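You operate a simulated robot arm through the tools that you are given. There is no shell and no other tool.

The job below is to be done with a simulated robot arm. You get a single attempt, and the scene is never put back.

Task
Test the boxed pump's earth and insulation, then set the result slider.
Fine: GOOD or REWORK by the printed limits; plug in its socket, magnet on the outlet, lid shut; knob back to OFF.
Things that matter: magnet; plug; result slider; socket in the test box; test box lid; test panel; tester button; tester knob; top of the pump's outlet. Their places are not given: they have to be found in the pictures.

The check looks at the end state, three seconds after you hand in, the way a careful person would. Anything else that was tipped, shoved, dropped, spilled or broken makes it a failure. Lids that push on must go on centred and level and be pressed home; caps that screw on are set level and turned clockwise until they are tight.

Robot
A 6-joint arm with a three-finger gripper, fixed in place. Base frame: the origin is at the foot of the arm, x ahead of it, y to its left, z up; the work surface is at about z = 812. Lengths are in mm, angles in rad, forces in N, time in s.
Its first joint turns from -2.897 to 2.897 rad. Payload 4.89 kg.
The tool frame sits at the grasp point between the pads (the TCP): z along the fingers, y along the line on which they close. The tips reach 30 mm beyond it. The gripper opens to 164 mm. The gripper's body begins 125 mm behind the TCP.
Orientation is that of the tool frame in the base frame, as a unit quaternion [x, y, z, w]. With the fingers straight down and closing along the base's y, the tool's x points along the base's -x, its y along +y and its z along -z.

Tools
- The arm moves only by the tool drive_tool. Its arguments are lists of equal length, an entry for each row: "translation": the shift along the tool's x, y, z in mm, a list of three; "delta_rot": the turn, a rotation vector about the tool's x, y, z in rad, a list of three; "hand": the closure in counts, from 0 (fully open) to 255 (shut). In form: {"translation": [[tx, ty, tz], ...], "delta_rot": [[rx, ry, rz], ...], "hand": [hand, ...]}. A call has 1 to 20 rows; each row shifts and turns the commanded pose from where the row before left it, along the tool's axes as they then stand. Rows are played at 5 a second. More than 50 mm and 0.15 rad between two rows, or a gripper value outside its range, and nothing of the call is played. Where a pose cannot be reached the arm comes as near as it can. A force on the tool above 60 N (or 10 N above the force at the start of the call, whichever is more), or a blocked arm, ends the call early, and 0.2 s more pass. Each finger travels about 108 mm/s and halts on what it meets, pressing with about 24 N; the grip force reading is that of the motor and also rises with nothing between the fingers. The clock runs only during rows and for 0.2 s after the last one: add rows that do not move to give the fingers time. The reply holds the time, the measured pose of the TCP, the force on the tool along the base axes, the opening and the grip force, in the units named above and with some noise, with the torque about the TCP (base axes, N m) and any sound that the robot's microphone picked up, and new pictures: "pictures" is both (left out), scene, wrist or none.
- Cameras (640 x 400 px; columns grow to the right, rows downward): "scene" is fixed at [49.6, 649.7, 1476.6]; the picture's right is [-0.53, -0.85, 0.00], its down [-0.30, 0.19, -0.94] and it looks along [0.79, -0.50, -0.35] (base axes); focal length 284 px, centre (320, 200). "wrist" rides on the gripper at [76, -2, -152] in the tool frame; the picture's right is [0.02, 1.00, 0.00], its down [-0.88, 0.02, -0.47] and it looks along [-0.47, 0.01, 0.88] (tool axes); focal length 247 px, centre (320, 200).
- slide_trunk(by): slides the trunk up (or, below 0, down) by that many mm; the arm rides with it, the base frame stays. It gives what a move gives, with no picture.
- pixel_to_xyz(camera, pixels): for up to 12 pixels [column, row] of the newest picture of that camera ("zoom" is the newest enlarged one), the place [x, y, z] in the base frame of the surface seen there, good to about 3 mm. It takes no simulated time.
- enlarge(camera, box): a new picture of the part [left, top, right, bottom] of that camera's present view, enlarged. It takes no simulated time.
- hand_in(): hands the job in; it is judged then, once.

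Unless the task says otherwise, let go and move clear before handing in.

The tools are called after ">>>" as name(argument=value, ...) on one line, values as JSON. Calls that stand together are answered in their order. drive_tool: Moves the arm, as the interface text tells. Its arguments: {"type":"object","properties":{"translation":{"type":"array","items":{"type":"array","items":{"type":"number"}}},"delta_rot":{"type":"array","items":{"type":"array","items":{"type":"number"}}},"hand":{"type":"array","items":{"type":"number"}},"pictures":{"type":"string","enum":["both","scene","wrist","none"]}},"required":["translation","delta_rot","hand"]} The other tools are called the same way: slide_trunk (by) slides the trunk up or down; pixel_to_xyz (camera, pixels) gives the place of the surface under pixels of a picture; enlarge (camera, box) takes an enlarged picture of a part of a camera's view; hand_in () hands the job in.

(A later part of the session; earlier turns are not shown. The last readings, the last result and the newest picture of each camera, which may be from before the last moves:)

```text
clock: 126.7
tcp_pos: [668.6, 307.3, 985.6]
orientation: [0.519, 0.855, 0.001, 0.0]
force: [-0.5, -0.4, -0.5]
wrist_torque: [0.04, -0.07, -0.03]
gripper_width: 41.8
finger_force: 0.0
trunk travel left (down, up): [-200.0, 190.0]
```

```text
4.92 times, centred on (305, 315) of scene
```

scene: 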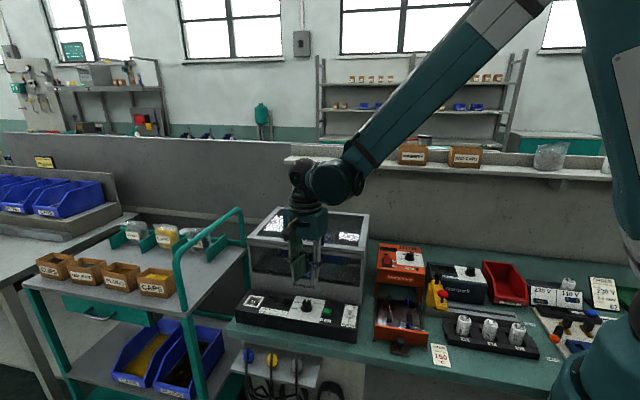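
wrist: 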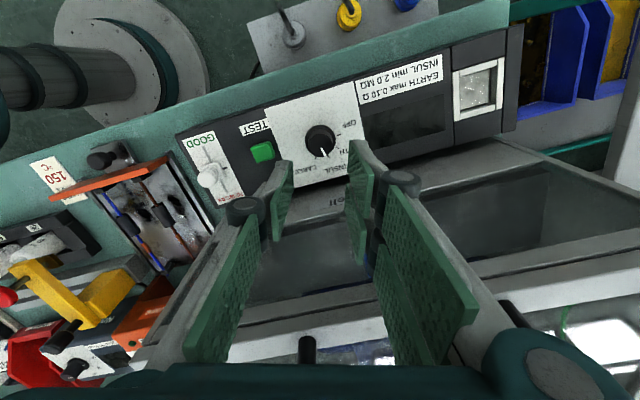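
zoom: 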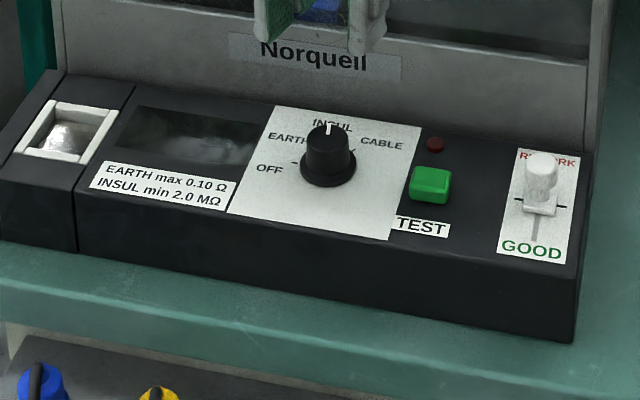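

The pointer is on INSUL. I'll go back to the button press position (-9.3,-64.1), close the fingers and press again.

>>> drive_tool(translation=[[-4.7, -32, 0], [-4.6, -32.1, 0], [0, 0, 30], [0, 0, 30], [0, 0, 20], [0, 0, 8], [0, 0, 0]], delta_rot=[[0, 0, 0], [0, 0, 0], [0, 0, 0], [0, 0, 0], [0, 0, 0], [0, 0, 0], [0, 0, 0]], hand=[215, 240, 255, 255, 255, 255, 255], pictures="none")

>>> drive_tool(translation=[[0, 0, 2], [0, 0, 2], [0, 0, 0]], delta_rot=[[0, 0, 0], [0, 0, 0], [0, 0, 0]], hand=[255, 255, 255], pictures="none")

>>> drive_tool(translation=[[0, 0, 1.5], [0, 0, 1.5], [0, 0, 0]], delta_rot=[[0, 0, 0], [0, 0, 0], [0, 0, 0]], hand=[255, 255, 255], pictures="scene")

>>> enlarge(camera="scene", box=[240, 280, 370, 350])

```text
clock: 128.3
tcp_pos: [615.8, 272.4, 897.3]
orientation: [0.519, 0.855, 0.001, -0.001]
force: [0.1, -0.4, -0.7]
wrist_torque: [0.0, 0.07, -0.02]
gripper_width: 0.0
finger_force: 24.1
trunk travel left (down, up): [-200.0, 190.0]
```

```text
clock: 129.1
tcp_pos: [614.9, 272.3, 892.8]
orientation: [0.519, 0.855, 0.001, 0.0]
force: [-0.6, -0.9, -1.1]
wrist_torque: [-0.01, 0.02, 0.0]
gripper_width: 0.2
finger_force: 24.2
trunk travel left (down, up): [-200.0, 190.0]
```

```text
clock: 129.9
tcp_pos: [614.3, 271.3, 889.3]
orientation: [0.519, 0.855, 0.002, 0.0]
force: [-0.7, 0.2, -0.1]
wrist_torque: [0.0, -0.01, -0.02]
gripper_width: 6.1
finger_force: 45.0
trunk travel left (down, up): [-200.0, 190.0]
```

scene: 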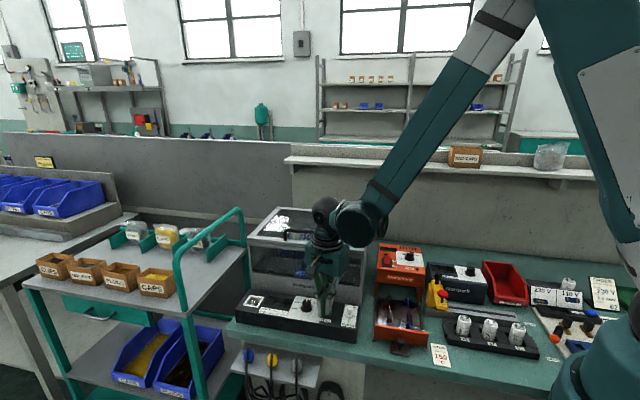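

```text
4.92 times, centred on (305, 315) of scene
```

zoom: 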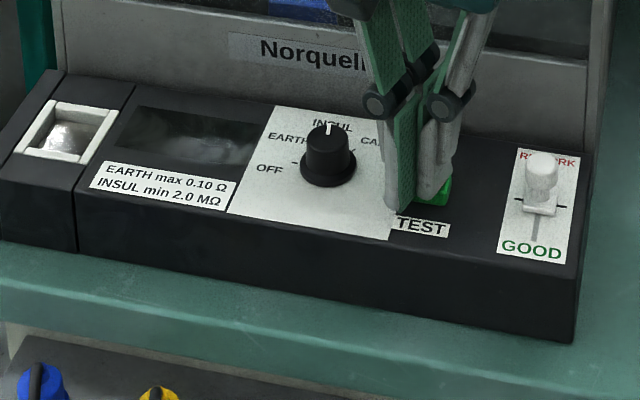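

The fingers are touching the button (width 6.1). I'll press a bit further until the click.

>>> drive_tool(translation=[[0, 0, 1], [0, 0, 0.8], [0, 0, 0]], delta_rot=[[0, 0, 0], [0, 0, 0], [0, 0, 0]], hand=[255, 255, 255], pictures="scene")

>>> enlarge(camera="scene", box=[240, 280, 370, 350])

```text
clock: 130.7
tcp_pos: [614.6, 273.5, 888.3]
orientation: [0.519, 0.855, 0.001, 0.0]
force: [-1.6, 0.2, 2.0]
wrist_torque: [-0.03, 0.02, 0.01]
gripper_width: 5.9
finger_force: 45.0
trunk travel left (down, up): [-200.0, 190.0]
```

scene: 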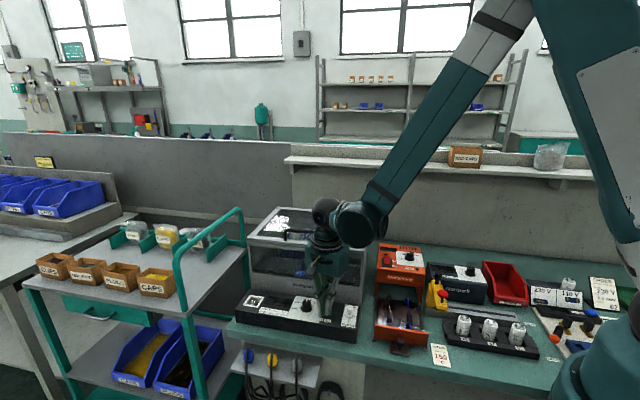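

```text
4.92 times, centred on (305, 315) of scene
```

zoom: 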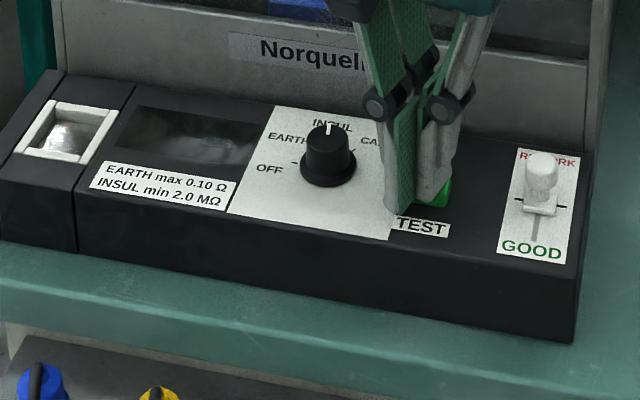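

>>> drive_tool(translation=[[0, 0, 0.8], [0, 0, 0]], delta_rot=[[0, 0, 0], [0, 0, 0]], hand=[255, 255], pictures="scene")

>>> enlarge(camera="scene", box=[240, 280, 370, 350])

```text
clock: 131.3
tcp_pos: [615.0, 272.4, 886.6]
orientation: [0.519, 0.855, 0.002, -0.001]
force: [0.1, 0.9, 2.4]
wrist_torque: [0.04, 0.01, 0.01]
gripper_width: 6.0
finger_force: 44.5
trunk travel left (down, up): [-200.0, 190.0]
heard: click
```

scene: 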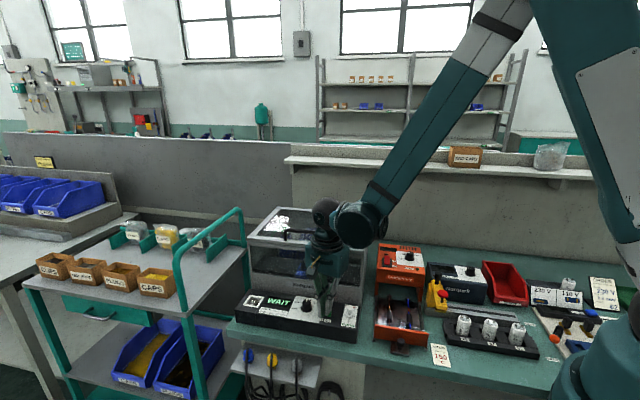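

```text
4.92 times, centred on (305, 315) of scene
```

zoom: 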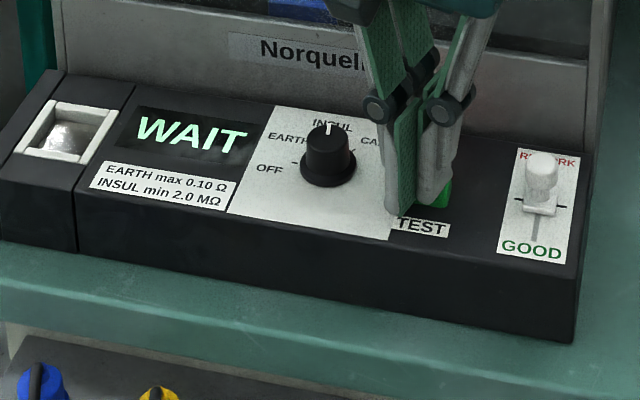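

Click heard and "WAIT" shown for INSUL. I'll hold still and read the result.

>>> drive_tool(translation=[[0, 0, 0], [0, 0, 0], [0, 0, 0], [0, 0, 0], [0, 0, 0], [0, 0, 0], [0, 0, 0], [0, 0, 0], [0, 0, 0], [0, 0, 0], [0, 0, 0], [0, 0, 0]], delta_rot=[[0, 0, 0], [0, 0, 0], [0, 0, 0], [0, 0, 0], [0, 0, 0], [0, 0, 0], [0, 0, 0], [0, 0, 0], [0, 0, 0], [0, 0, 0], [0, 0, 0], [0, 0, 0]], hand=[255, 255, 255, 255, 255, 255, 255, 255, 255, 255, 255, 255], pictures="scene")

>>> enlarge(camera="scene", box=[255, 292, 305, 325])

```text
clock: 133.9
tcp_pos: [613.6, 271.8, 887.2]
orientation: [0.519, 0.855, 0.001, -0.001]
force: [0.4, -0.1, 1.0]
wrist_torque: [0.01, -0.01, 0.01]
gripper_width: 5.9
finger_force: 44.4
trunk travel left (down, up): [-200.0, 190.0]
```

scene: 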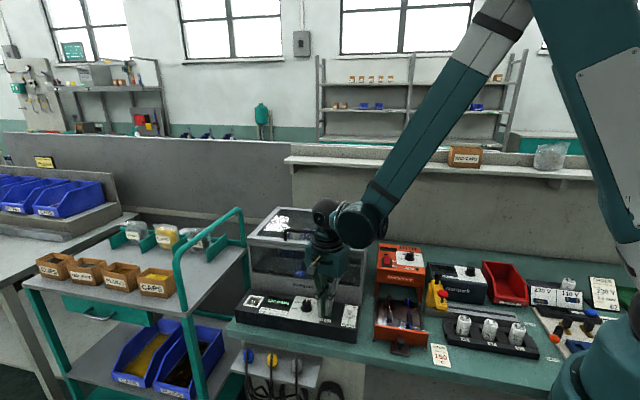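

```text
12.12 times, centred on (280, 308) of scene
```

zoom: 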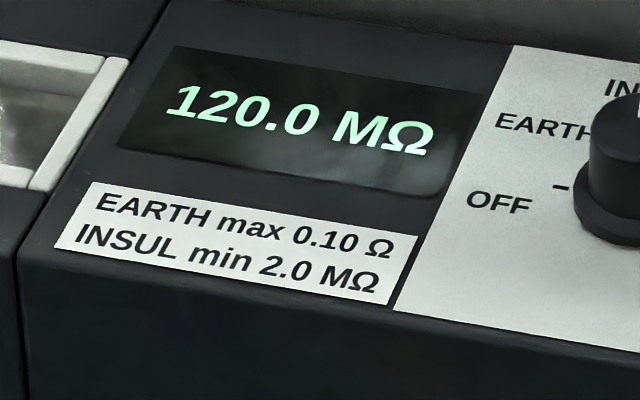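

INSUL = 120.0 MΩ (pass, min 2.0), so the result is GOOD. I'll rise, return to the knob at the same yaw and grip it to turn back toward OFF.

>>> drive_tool(translation=[[0, 0, -8], [0, 0, -25], [0, 0, -30], [4.7, 32.1, 0], [4.6, 32, 0], [0, 0, 0]], delta_rot=[[0, 0, 0], [0, 0, 0], [0, 0, 0], [0, 0, 0], [0, 0, 0], [0, 0, 0]], hand=[255, 255, 240, 215, 190, 190])

>>> enlarge(camera="wrist", box=[270, 110, 370, 190])

```text
clock: 135.3
tcp_pos: [668.4, 308.9, 950.4]
orientation: [0.519, 0.855, 0.001, 0.0]
force: [0.4, 0.6, 0.4]
wrist_torque: [-0.05, 0.1, 0.0]
gripper_width: 41.7
finger_force: 0.0
trunk travel left (down, up): [-200.0, 190.0]
```

scene: 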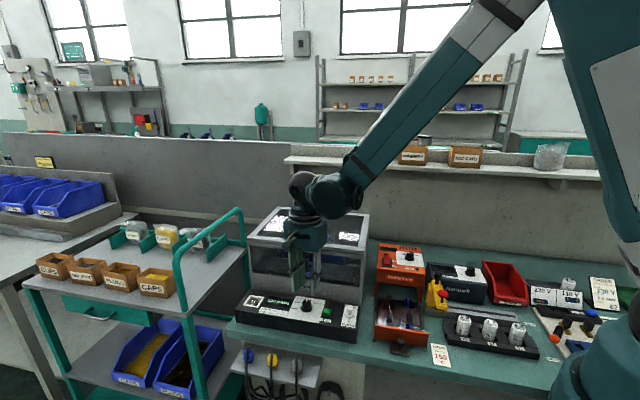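
wrist: 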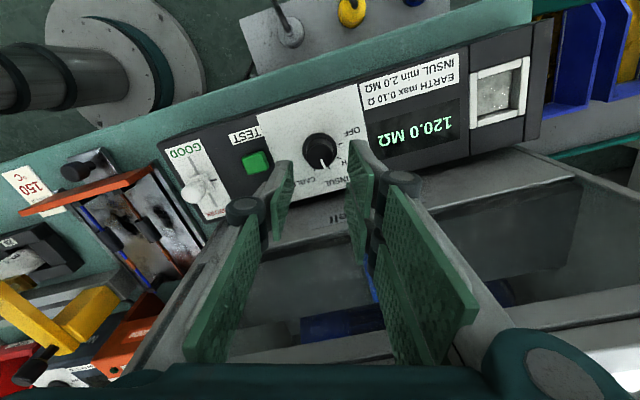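

```text
5.00 times, centred on (320, 150) of wrist
```

zoom: 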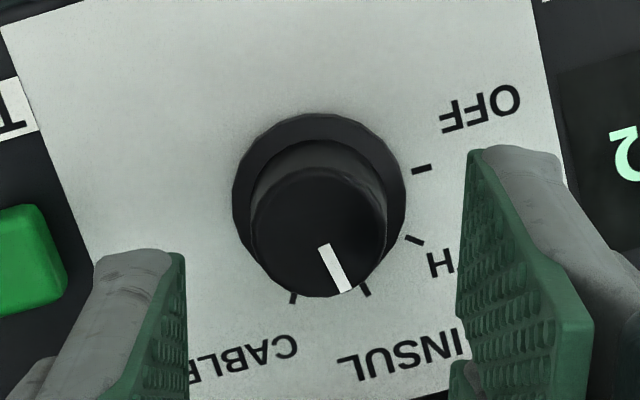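

>>> drive_tool(translation=[[0, 0, 20], [0, 0, 20], [0, 0, 15], [0, 0, 0], [0, 0, 0], [0, 0, 0], [0, 0, 0]], delta_rot=[[0, 0, 0], [0, 0, 0], [0, 0, 0], [0, 0, 0], [0, 0, 0], [0, 0, 0], [0, 0, 0]], hand=[190, 190, 190, 200, 210, 220, 220], pictures="none")

>>> drive_tool(translation=[[0, 0, 0], [0, 0, 0], [0, 0, 0], [0, 0, 0]], delta_rot=[[0, 0, -0.1396], [0, 0, -0.1396], [0, 0, -0.1396], [0, 0, 0]], hand=[220, 220, 220, 220], pictures="none")

```text
clock: 136.9
tcp_pos: [666.9, 309.9, 896.4]
orientation: [0.518, 0.855, 0.001, -0.001]
force: [-6.4, -2.8, -8.6]
wrist_torque: [-0.13, 0.2, 0.04]
gripper_width: 26.2
finger_force: 45.6
trunk travel left (down, up): [-200.0, 190.0]
```

```text
clock: 137.9
tcp_pos: [667.9, 310.3, 896.3]
orientation: [0.329, 0.944, 0.0, 0.0]
force: [1.8, 3.0, 1.6]
wrist_torque: [0.39, 0.26, 0.01]
gripper_width: 26.6
finger_force: 45.1
trunk travel left (down, up): [-200.0, 190.0]
```

Forces are small; I'll complete the 40° turn, release and rise to check.

>>> drive_tool(translation=[[0, 0, 0], [0, 0, 0], [0, 0, 0]], delta_rot=[[0, 0, -0.1396], [0, 0, -0.1396], [0, 0, 0]], hand=[220, 220, 220], pictures="none")

>>> drive_tool(translation=[[0, 0, 0], [0, 0, 0], [0, 0, 0], [0, 0, -20], [0, 0, -35], [0, 0, 0]], delta_rot=[[0, 0, 0], [0, 0, 0], [0, 0, 0], [0, 0, 0], [0, 0, 0], [0, 0, 0]], hand=[210, 200, 190, 190, 190, 190])

>>> enlarge(camera="wrist", box=[270, 110, 370, 190])

>>> enlarge(camera="scene", box=[240, 280, 370, 350])

```text
clock: 138.7
tcp_pos: [667.2, 308.9, 896.4]
orientation: [0.194, 0.981, 0.002, 0.0]
force: [3.1, 14.2, 17.4]
wrist_torque: [0.58, 0.3, -0.01]
gripper_width: 26.3
finger_force: 44.9
trunk travel left (down, up): [-200.0, 190.0]
```

```text
clock: 140.1
tcp_pos: [670.5, 311.4, 952.0]
orientation: [0.195, 0.981, 0.0, 0.001]
force: [0.4, -0.3, -0.2]
wrist_torque: [0.01, 0.0, 0.01]
gripper_width: 41.7
finger_force: 0.1
trunk travel left (down, up): [-200.0, 190.0]
```

scene: 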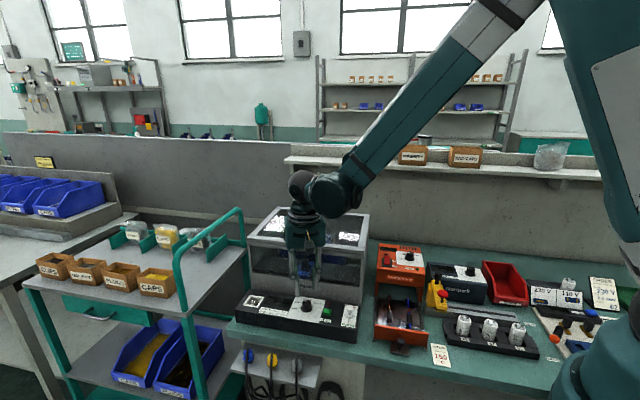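
wrist: 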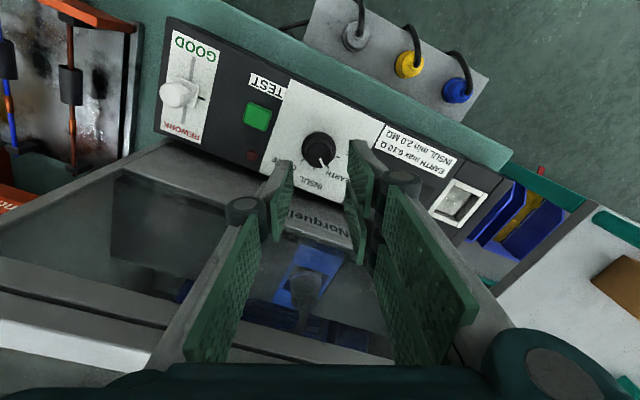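

```text
5.00 times, centred on (320, 150) of wrist
```

zoom: 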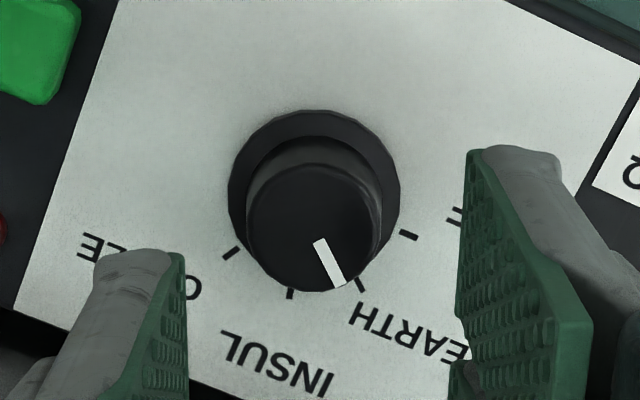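

```text
4.92 times, centred on (305, 315) of scene
```

zoom: 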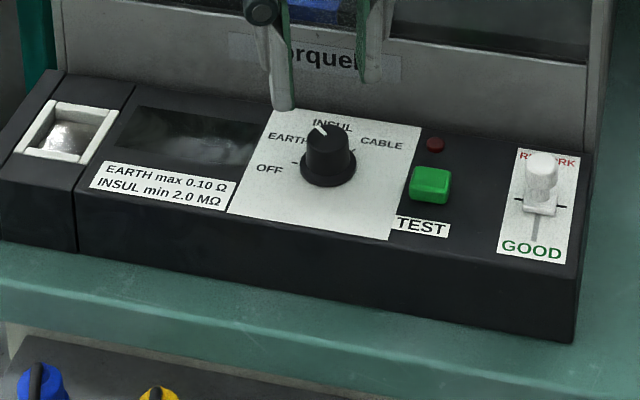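

Pointer is back at EARTH. I'll turn the tool back to -62.5° in the air, re-grip and turn another 40° to OFF.

>>> drive_tool(translation=[[0, 0, 0], [0, 0, 0], [0, 0, 0], [0, 0, 0], [0, 0, 0], [0, 0, 20], [0, 0, 20], [0, 0, 15], [0, 0, 0], [0, 0, 0], [0, 0, 0], [0, 0, 0], [0, 0, 0]], delta_rot=[[0, 0, 0.1396], [0, 0, 0.1396], [0, 0, 0.1396], [0, 0, 0.1396], [0, 0, 0.1396], [0, 0, 0], [0, 0, 0], [0, 0, 0], [0, 0, 0], [0, 0, 0], [0, 0, 0], [0, 0, 0], [0, 0, 0]], hand=[190, 190, 190, 190, 190, 190, 190, 190, 190, 200, 210, 220, 220], pictures="none")

>>> drive_tool(translation=[[0, 0, 0], [0, 0, 0], [0, 0, 0], [0, 0, 0]], delta_rot=[[0, 0, -0.1396], [0, 0, -0.1396], [0, 0, -0.1396], [0, 0, 0]], hand=[220, 220, 220, 220], pictures="none")

>>> drive_tool(translation=[[0, 0, 0], [0, 0, 0], [0, 0, 0]], delta_rot=[[0, 0, -0.1396], [0, 0, -0.1396], [0, 0, 0]], hand=[220, 220, 220], pictures="none")

>>> drive_tool(translation=[[0, 0, 0], [0, 0, 0], [0, 0, 0], [0, 0, -20], [0, 0, -35], [0, 0, 0]], delta_rot=[[0, 0, 0], [0, 0, 0], [0, 0, 0], [0, 0, 0], [0, 0, 0], [0, 0, 0]], hand=[210, 200, 190, 190, 190, 190])

>>> enlarge(camera="wrist", box=[270, 110, 370, 190])

>>> enlarge(camera="scene", box=[240, 280, 370, 350])

```text
clock: 142.9
tcp_pos: [667.8, 311.4, 893.9]
orientation: [0.519, 0.855, 0.001, 0.0]
force: [-4.5, -3.5, -6.5]
wrist_torque: [-0.1, 0.18, -0.03]
gripper_width: 26.5
finger_force: 45.4
trunk travel left (down, up): [-200.0, 190.0]
```

```text
clock: 143.9
tcp_pos: [666.4, 310.5, 896.1]
orientation: [0.329, 0.944, 0.002, 0.0]
force: [-16.4, -9.1, -31.1]
wrist_torque: [-0.26, 0.34, -0.01]
gripper_width: 26.7
finger_force: 45.0
trunk travel left (down, up): [-200.0, 190.0]
```

```text
clock: 144.7
tcp_pos: [667.8, 308.9, 897.3]
orientation: [0.195, 0.981, 0.001, 0.0]
force: [-14.0, -16.8, -33.6]
wrist_torque: [-0.31, 0.39, -0.08]
gripper_width: 26.4
finger_force: 44.3
trunk travel left (down, up): [-200.0, 190.0]
```

```text
clock: 146.1
tcp_pos: [667.2, 310.8, 951.4]
orientation: [0.195, 0.981, 0.001, 0.0]
force: [-0.2, -0.3, 0.1]
wrist_torque: [0.01, -0.04, 0.01]
gripper_width: 41.8
finger_force: 0.0
trunk travel left (down, up): [-200.0, 190.0]
```

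scene: 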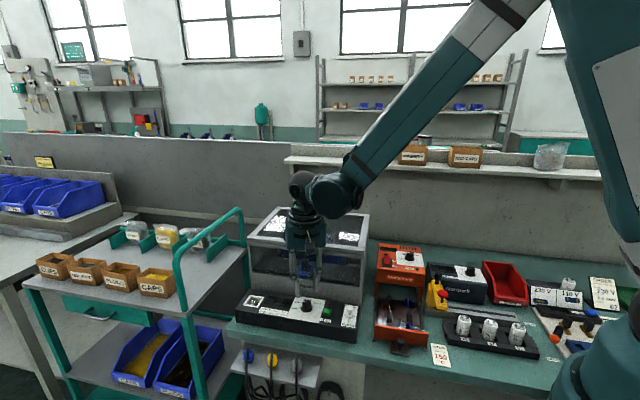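
wrist: 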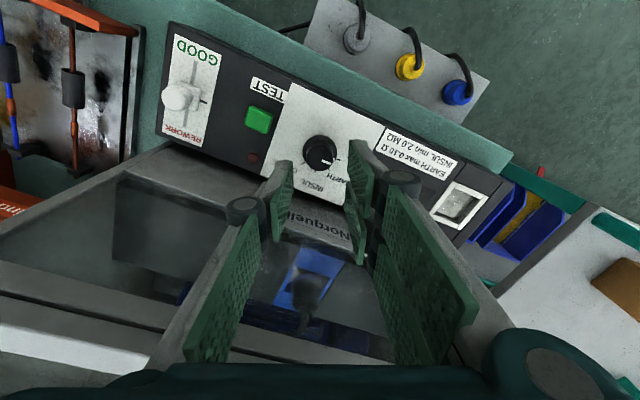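

```text
5.00 times, centred on (320, 150) of wrist
```

zoom: 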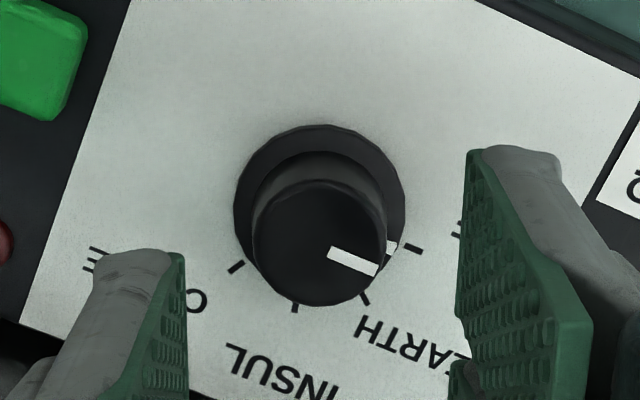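

```text
4.92 times, centred on (305, 315) of scene
```

zoom: 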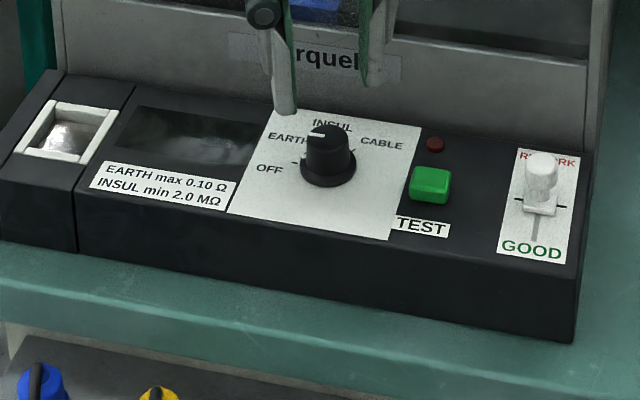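

The knob is back at OFF. Next is the slider; I'll turn to yaw -45° and move above it.

>>> drive_tool(translation=[[0, 0, -15], [0, 0, 0], [0, 0, 0], [-0.9, -42.4, 0], [-0.9, -42.4, 0], [-1, -42.4, 0], [0, 0, 0]], delta_rot=[[0, 0, 0.131], [0, 0, 0.131], [0, 0, 0.131], [0, 0, 0], [0, 0, 0], [0, 0, 0], [0, 0, 0]], hand=[190, 190, 190, 190, 190, 190, 190])

>>> enlarge(camera="wrist", box=[260, 100, 380, 190])

>>> pixel_to_xyz(camera="wrist", pixels=[[320, 150], [315, 155], [270, 150], [250, 180], [280, 200], [260, 140]])

```text
clock: 147.7
tcp_pos: [576.4, 219.1, 962.3]
orientation: [0.383, 0.924, 0.001, -0.001]
force: [-0.8, -1.3, 1.0]
wrist_torque: [0.04, -0.13, -0.03]
gripper_width: 41.8
finger_force: 0.0
trunk travel left (down, up): [-200.0, 190.0]
```

scene: 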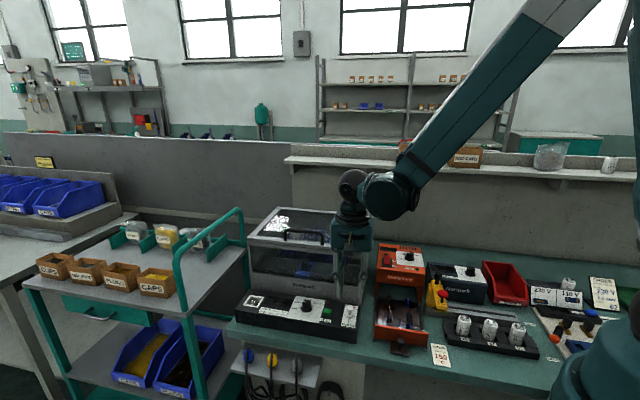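
wrist: 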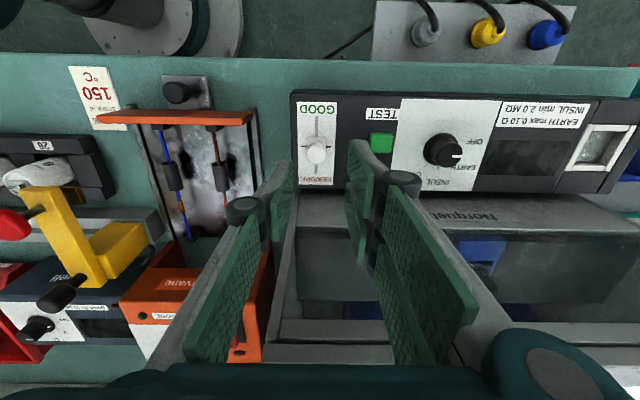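

```text
4.44 times, centred on (320, 145) of wrist
```

zoom: 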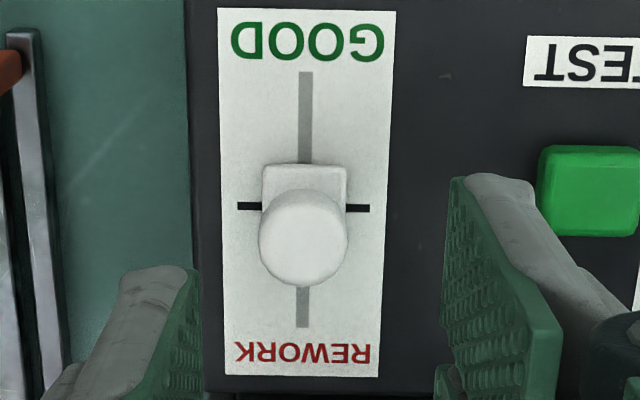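

```text
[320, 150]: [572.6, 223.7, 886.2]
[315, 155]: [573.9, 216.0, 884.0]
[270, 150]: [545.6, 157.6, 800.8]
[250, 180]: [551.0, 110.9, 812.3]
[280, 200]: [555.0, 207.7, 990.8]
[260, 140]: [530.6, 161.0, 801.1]
```

The slider is mid-slot with GOOD at the front end; its ball is (+2.0,-4.3) mm from the tool axis. I'll shift, narrow the fingers and descend around it.

>>> drive_tool(translation=[[2, -4.3, 0], [0, 0, 20], [0, 0, 20], [0, 0, 15], [0, 0, 0]], delta_rot=[[0, 0, 0], [0, 0, 0], [0, 0, 0], [0, 0, 0], [0, 0, 0]], hand=[200, 206, 206, 206, 206])

>>> enlarge(camera="wrist", box=[260, 110, 380, 200])

>>> enlarge(camera="scene", box=[315, 280, 375, 340])

```text
clock: 148.9
tcp_pos: [573.5, 218.1, 910.2]
orientation: [0.384, 0.923, 0.001, -0.001]
force: [0.4, -0.6, 0.1]
wrist_torque: [0.01, 0.03, -0.03]
gripper_width: 31.5
finger_force: 0.0
trunk travel left (down, up): [-200.0, 190.0]
```

scene: 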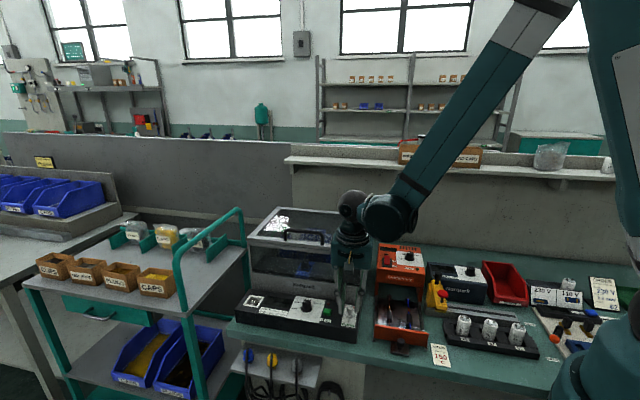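
wrist: 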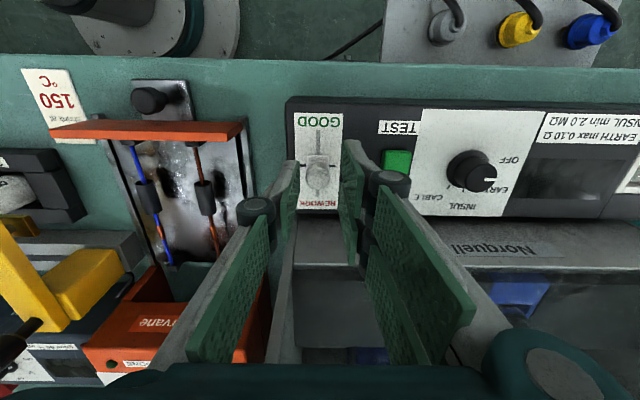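

```text
4.44 times, centred on (320, 155) of wrist
```

zoom: 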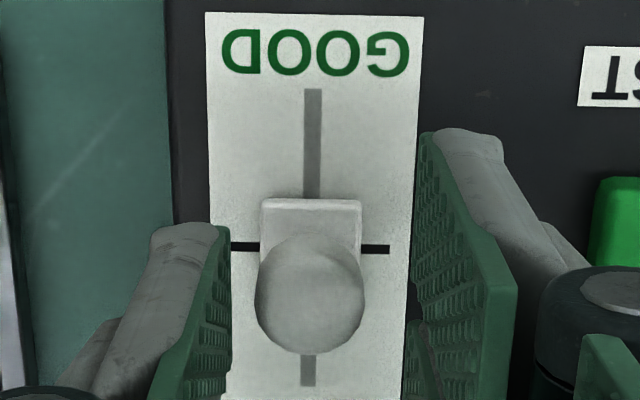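

```text
6.67 times, centred on (345, 310) of scene
```

zoom: 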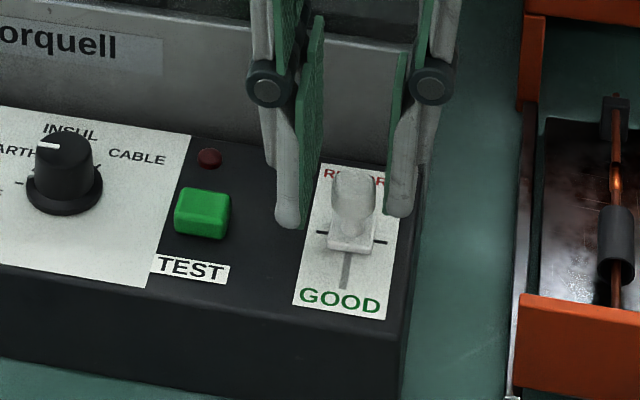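

The ball is 2.2 mm to -y of centre; I'll correct, descend 15 mm and close on it.

>>> drive_tool(translation=[[-0.5, -2.2, 5], [0, 0, 6], [0, 0, 4], [0, 0, 0], [0, 0, 0], [0, 0, 0], [0, 0, 0]], delta_rot=[[0, 0, 0], [0, 0, 0], [0, 0, 0], [0, 0, 0], [0, 0, 0], [0, 0, 0], [0, 0, 0]], hand=[206, 206, 206, 212, 218, 226, 228])

>>> enlarge(camera="wrist", box=[260, 110, 380, 200])

>>> enlarge(camera="scene", box=[315, 280, 375, 340])

```text
clock: 150.5
tcp_pos: [573.5, 215.5, 895.8]
orientation: [0.382, 0.924, 0.001, 0.0]
force: [3.2, 3.2, -4.2]
wrist_torque: [0.14, -0.1, 0.03]
gripper_width: 18.7
finger_force: 0.9
trunk travel left (down, up): [-200.0, 190.0]
```

scene: 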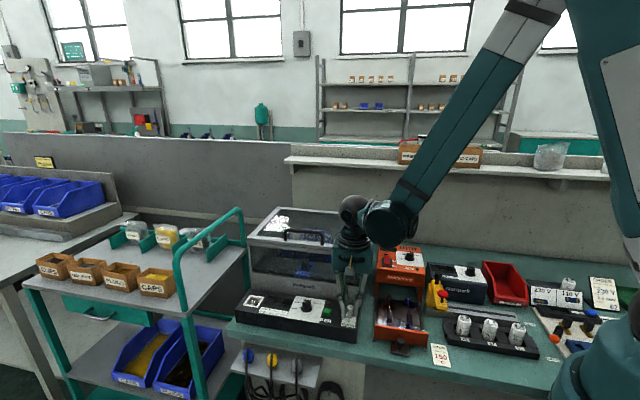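
wrist: 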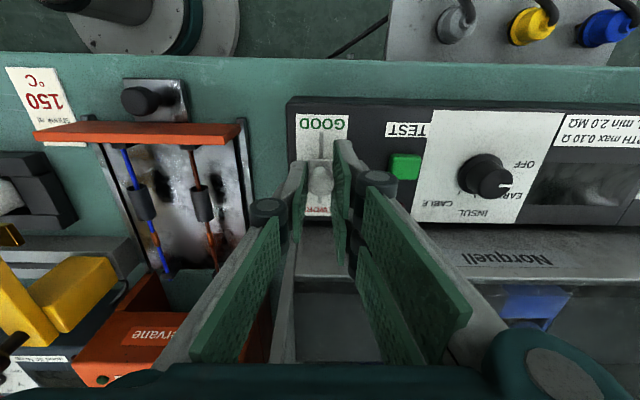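

```text
4.44 times, centred on (320, 155) of wrist
```

zoom: 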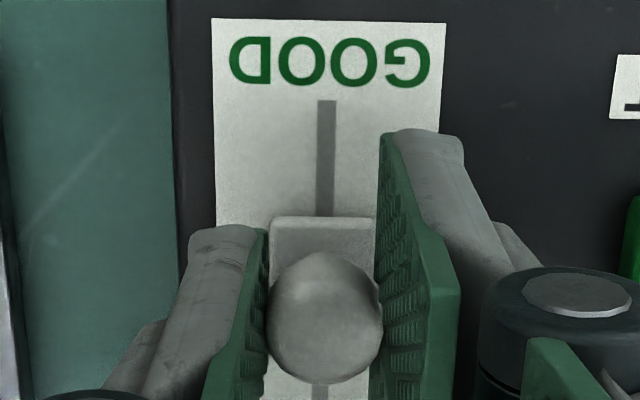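

```text
6.67 times, centred on (345, 310) of scene
```

zoom: 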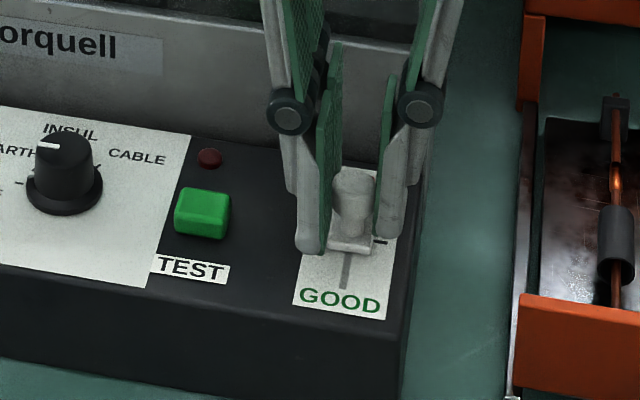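

The ball is lightly held. I'll tighten the grip and slide it toward the front (GOOD) in small steps.

>>> drive_tool(translation=[[0, 0, 0], [3, 0, 0], [4, 0, 0], [4, 0, 0], [0, 0, 0]], delta_rot=[[0, 0, 0], [0, 0, 0], [0, 0, 0], [0, 0, 0], [0, 0, 0]], hand=[235, 235, 235, 235, 235], pictures="scene")

>>> enlarge(camera="scene", box=[315, 280, 375, 340])

```text
clock: 151.7
tcp_pos: [564.3, 222.8, 894.4]
orientation: [0.384, 0.924, 0.001, 0.0]
force: [8.7, 8.9, 2.1]
wrist_torque: [0.15, -0.22, 0.19]
gripper_width: 17.5
finger_force: 44.8
trunk travel left (down, up): [-200.0, 190.0]
```

scene: 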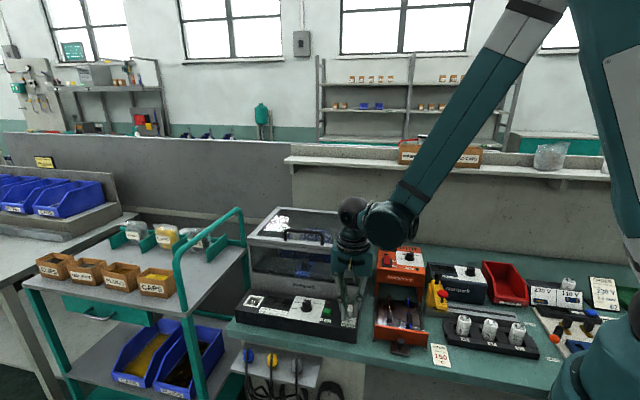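

```text
6.67 times, centred on (345, 310) of scene
```

zoom: 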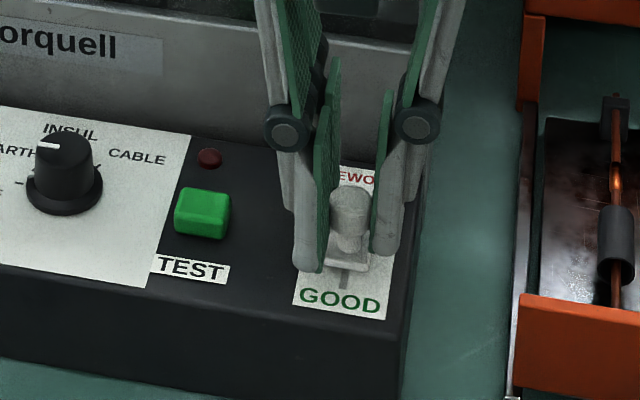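

The slider is moving toward GOOD. I'll continue in small steps until it reaches the end stop.

>>> drive_tool(translation=[[3, 0, 0], [3, 0, 0], [2, 0, 0], [0, 0, 0]], delta_rot=[[0, 0, 0], [0, 0, 0], [0, 0, 0], [0, 0, 0]], hand=[235, 235, 235, 235], pictures="scene")

>>> enlarge(camera="scene", box=[315, 280, 375, 340])

```text
clock: 152.7
tcp_pos: [559.5, 229.3, 894.3]
orientation: [0.384, 0.923, 0.0, 0.0]
force: [9.3, 11.6, 10.1]
wrist_torque: [0.28, -0.14, -0.13]
gripper_width: 17.4
finger_force: 45.3
trunk travel left (down, up): [-200.0, 190.0]
```

scene: 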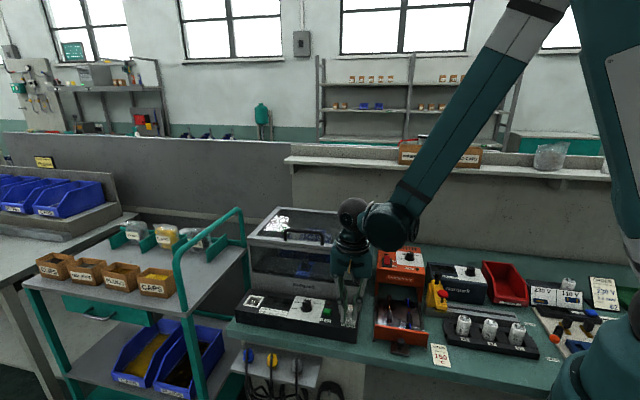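

```text
6.67 times, centred on (345, 310) of scene
```

zoom: 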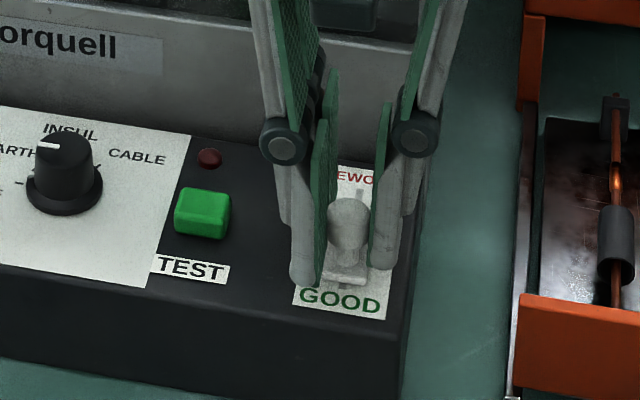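

>>> drive_tool(translation=[[1.5, 0, 0], [1.5, 0, 0], [0, 0, 0]], delta_rot=[[0, 0, 0], [0, 0, 0], [0, 0, 0]], hand=[235, 235, 235], pictures="none")

>>> drive_tool(translation=[[1.5, 0, 0], [0, 0, 0]], delta_rot=[[0, 0, 0], [0, 0, 0]], hand=[235, 235], pictures="scene")

>>> enlarge(camera="scene", box=[315, 280, 375, 340])

```text
clock: 153.5
tcp_pos: [559.2, 229.6, 895.5]
orientation: [0.383, 0.924, 0.002, 0.001]
force: [27.2, -5.0, 16.8]
wrist_torque: [-0.44, -0.94, -0.17]
gripper_width: 17.7
finger_force: 44.9
trunk travel left (down, up): [-200.0, 190.0]
```

```text
clock: 154.1
tcp_pos: [557.9, 231.4, 894.7]
orientation: [0.383, 0.924, 0.001, 0.0]
force: [41.7, -15.9, 18.1]
wrist_torque: [-0.52, -1.07, -0.11]
gripper_width: 17.5
finger_force: 45.4
trunk travel left (down, up): [-200.0, 190.0]
```

scene: 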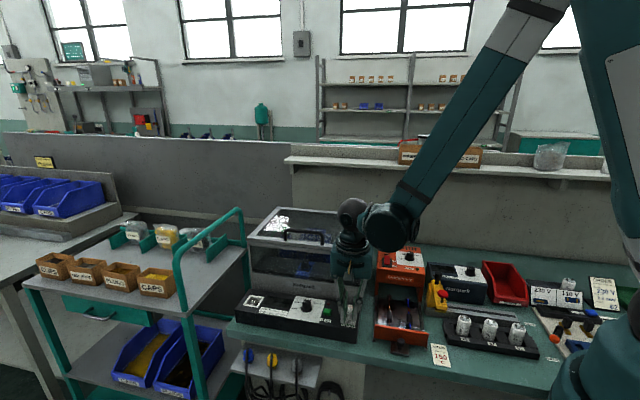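

```text
6.67 times, centred on (345, 310) of scene
```

zoom: 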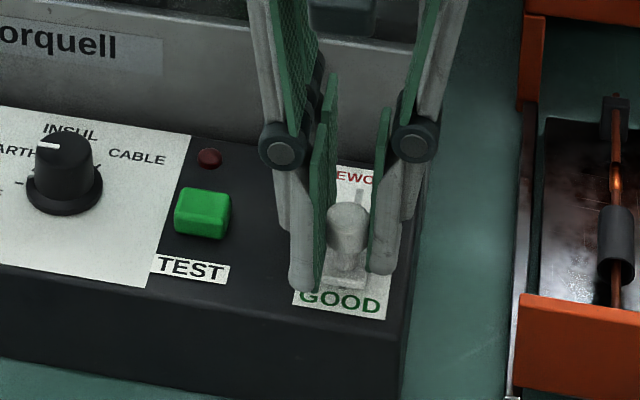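

The end stop is reached (≈40 N back-force) at the GOOD end. I'll open the fingers and rise.

>>> drive_tool(translation=[[0, 0, 0], [0, 0, 0], [0, 0, 0], [0, 0, -15], [0, 0, -30], [0, 0, -35], [0, 0, 0]], delta_rot=[[0, 0, 0], [0, 0, 0], [0, 0, 0], [0, 0, 0], [0, 0, 0], [0, 0, 0], [0, 0, 0]], hand=[225, 212, 200, 200, 200, 200, 200])

>>> enlarge(camera="wrist", box=[260, 80, 380, 190])

>>> enlarge(camera="scene", box=[240, 280, 370, 350])

```text
clock: 155.7
tcp_pos: [555.1, 231.4, 973.7]
orientation: [0.382, 0.924, 0.002, -0.001]
force: [-0.9, -0.2, 0.1]
wrist_torque: [0.02, -0.02, 0.02]
gripper_width: 35.3
finger_force: 0.2
trunk travel left (down, up): [-200.0, 190.0]
```

scene: 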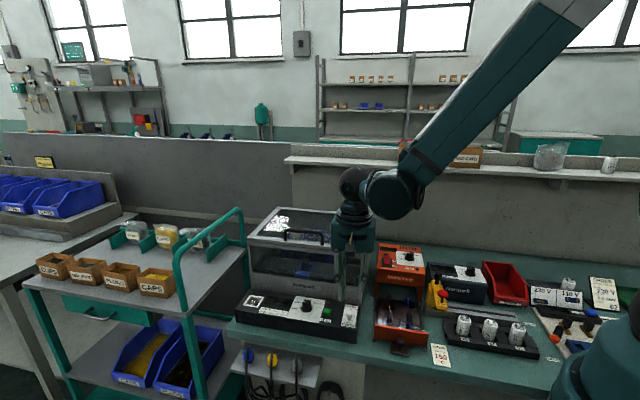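
wrist: 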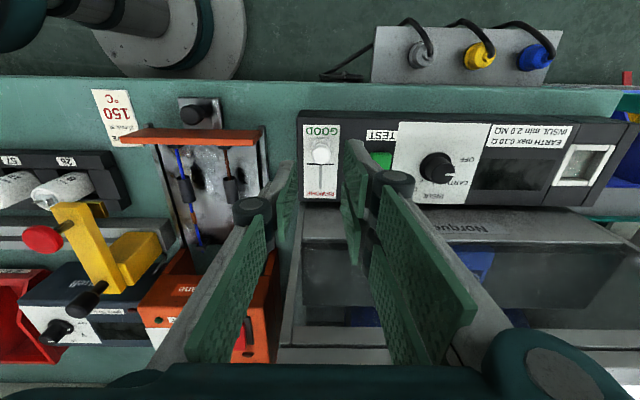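

```text
3.64 times, centred on (320, 135) of wrist
```

zoom: 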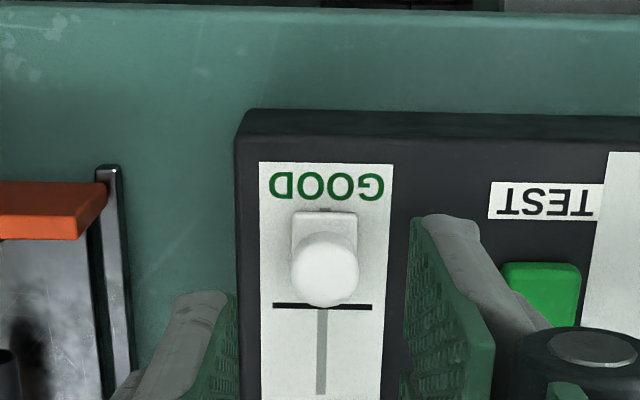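

```text
4.92 times, centred on (305, 315) of scene
```

zoom: 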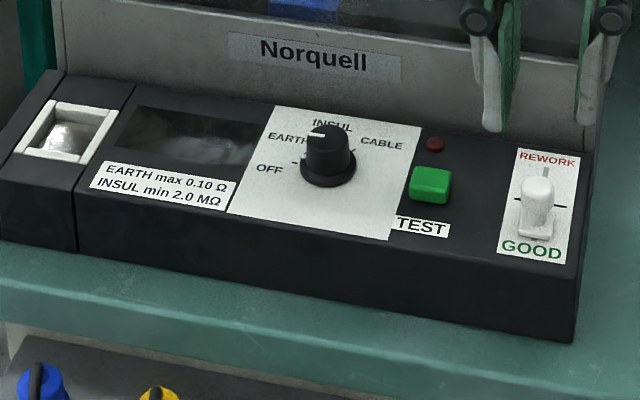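

The slider sits at GOOD, and the knob is at OFF. I'll raise the arm clear and inspect everything.

>>> drive_tool(translation=[[0, 0, -45], [0, 0, -45], [0, 0, -45], [0, 0, -45], [0, 0, -45], [0, 0, -45], [0, 0, -45], [0, -45, 0], [0, -45, 0], [0, -45, 0], [0, -45, 0], [0, 0, 0]], delta_rot=[[0, 0, 0], [0, 0, 0], [0, 0, 0], [0, 0, 0], [0, 0, 0], [0, 0, 0], [0, 0, 0], [0, 0, 0], [0, 0, 0], [0, 0, 0], [0, 0, 0], [0, 0, 0]], hand=[200, 200, 200, 200, 200, 200, 200, 200, 200, 200, 200, 200])

>>> enlarge(camera="scene", box=[235, 200, 385, 300])

>>> enlarge(camera="scene", box=[265, 215, 345, 280])

>>> enlarge(camera="scene", box=[240, 280, 370, 350])

```text
clock: 158.3
tcp_pos: [428.0, 104.8, 1288.7]
orientation: [0.382, 0.924, 0.002, 0.0]
force: [-1.1, -0.8, 0.8]
wrist_torque: [0.03, -0.14, -0.02]
gripper_width: 35.5
finger_force: 0.1
trunk travel left (down, up): [-200.0, 190.0]
```

scene: 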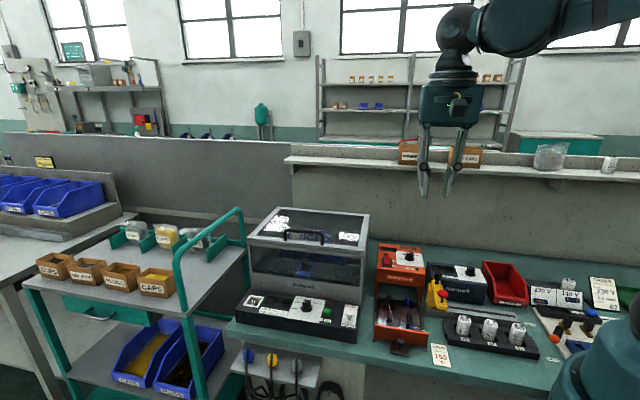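
wrist: 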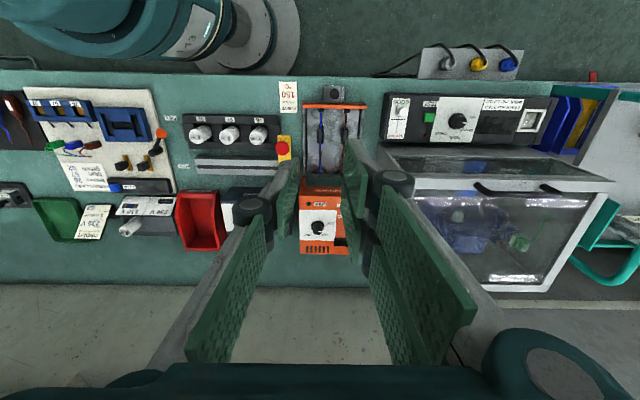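

```text
4.00 times, centred on (310, 250) of scene
```

zoom: 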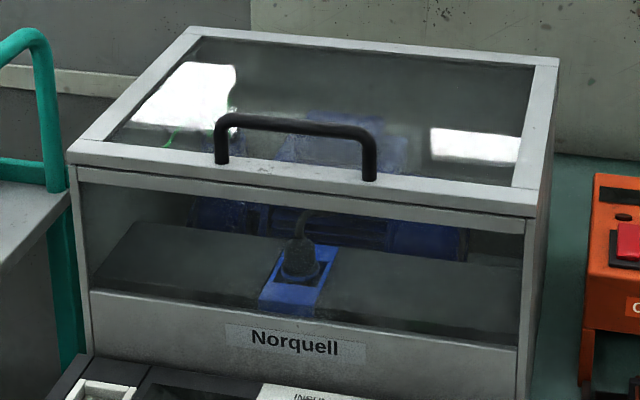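

```text
6.15 times, centred on (305, 248) of scene
```

zoom: 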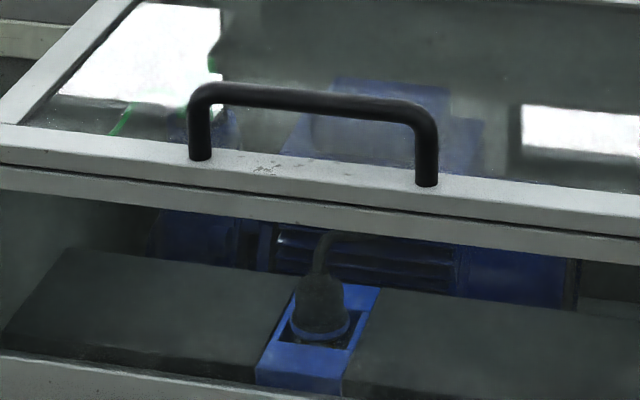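

```text
4.92 times, centred on (305, 315) of scene
```

zoom: 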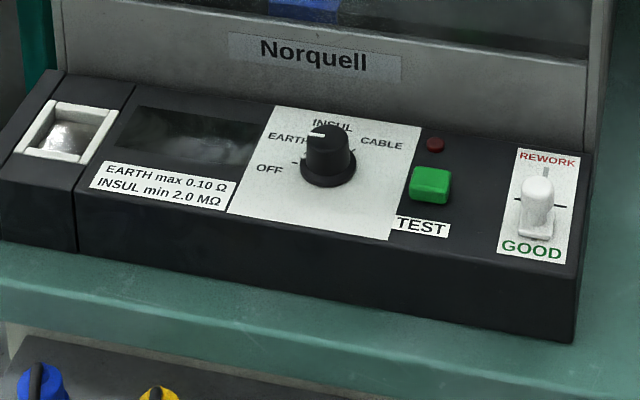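

Everything looks right from the scene camera; I'll verify the magnet through the lid glass with the wrist camera.

>>> enlarge(camera="wrist", box=[400, 150, 600, 280])

>>> enlarge(camera="wrist", box=[480, 200, 560, 270])

>>> enlarge(camera="wrist", box=[380, 70, 560, 160])

```text
3.08 times, centred on (500, 215) of wrist
```

zoom: 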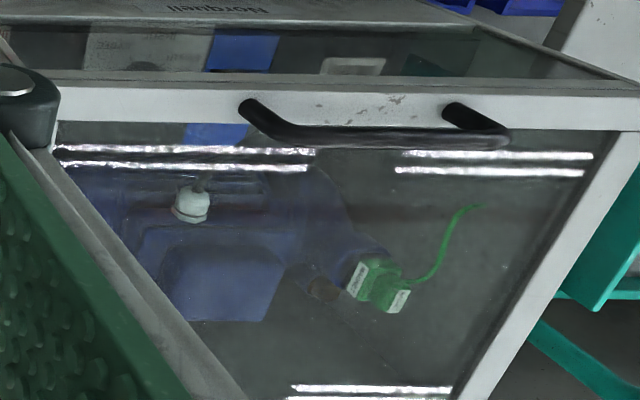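

```text
5.71 times, centred on (520, 235) of wrist
```

zoom: 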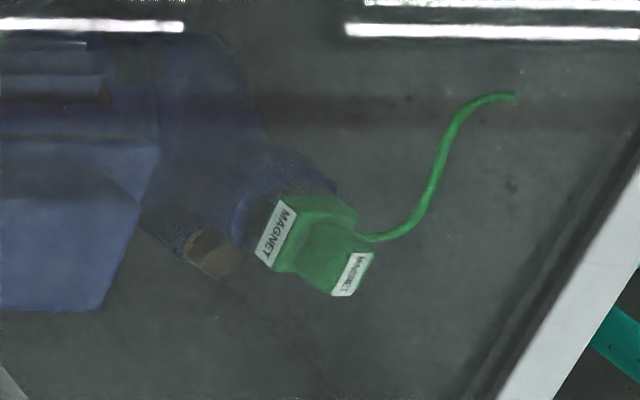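

```text
3.56 times, centred on (470, 115) of wrist
```

zoom: 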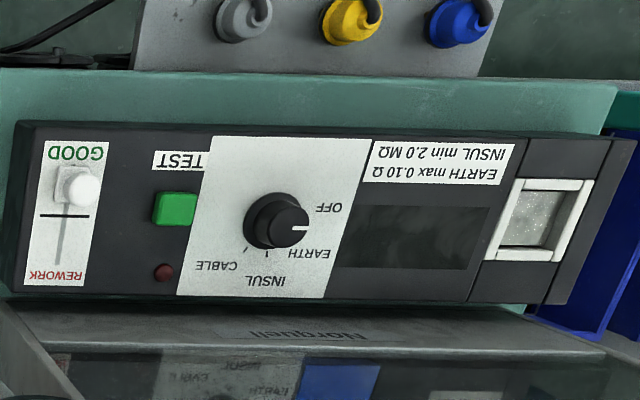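

The magnet is on the outlet, knob OFF, slider GOOD. One last check that the lid is level and fully down.

>>> pixel_to_xyz(camera="scene", pixels=[[255, 238], [300, 243], [340, 249], [365, 252], [285, 208], [330, 211], [366, 215], [255, 242], [365, 256]])

>>> enlarge(camera="scene", box=[335, 210, 385, 265])

```text
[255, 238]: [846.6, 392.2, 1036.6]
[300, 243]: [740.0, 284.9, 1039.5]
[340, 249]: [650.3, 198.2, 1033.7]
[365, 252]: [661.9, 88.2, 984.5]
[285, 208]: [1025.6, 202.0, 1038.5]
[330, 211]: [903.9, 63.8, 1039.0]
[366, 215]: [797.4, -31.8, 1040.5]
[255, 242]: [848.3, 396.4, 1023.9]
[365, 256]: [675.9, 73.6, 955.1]
```

```text
7.27 times, centred on (360, 238) of scene
```

zoom: 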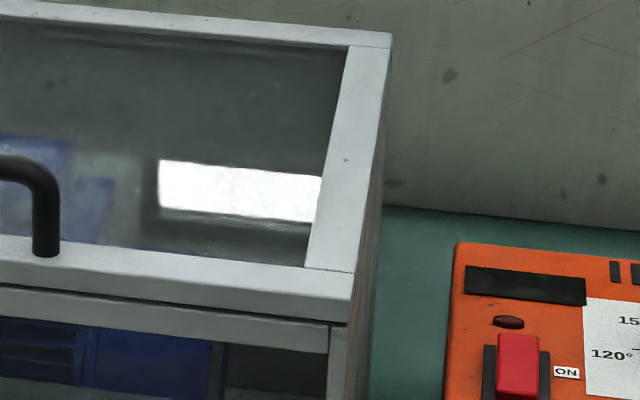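

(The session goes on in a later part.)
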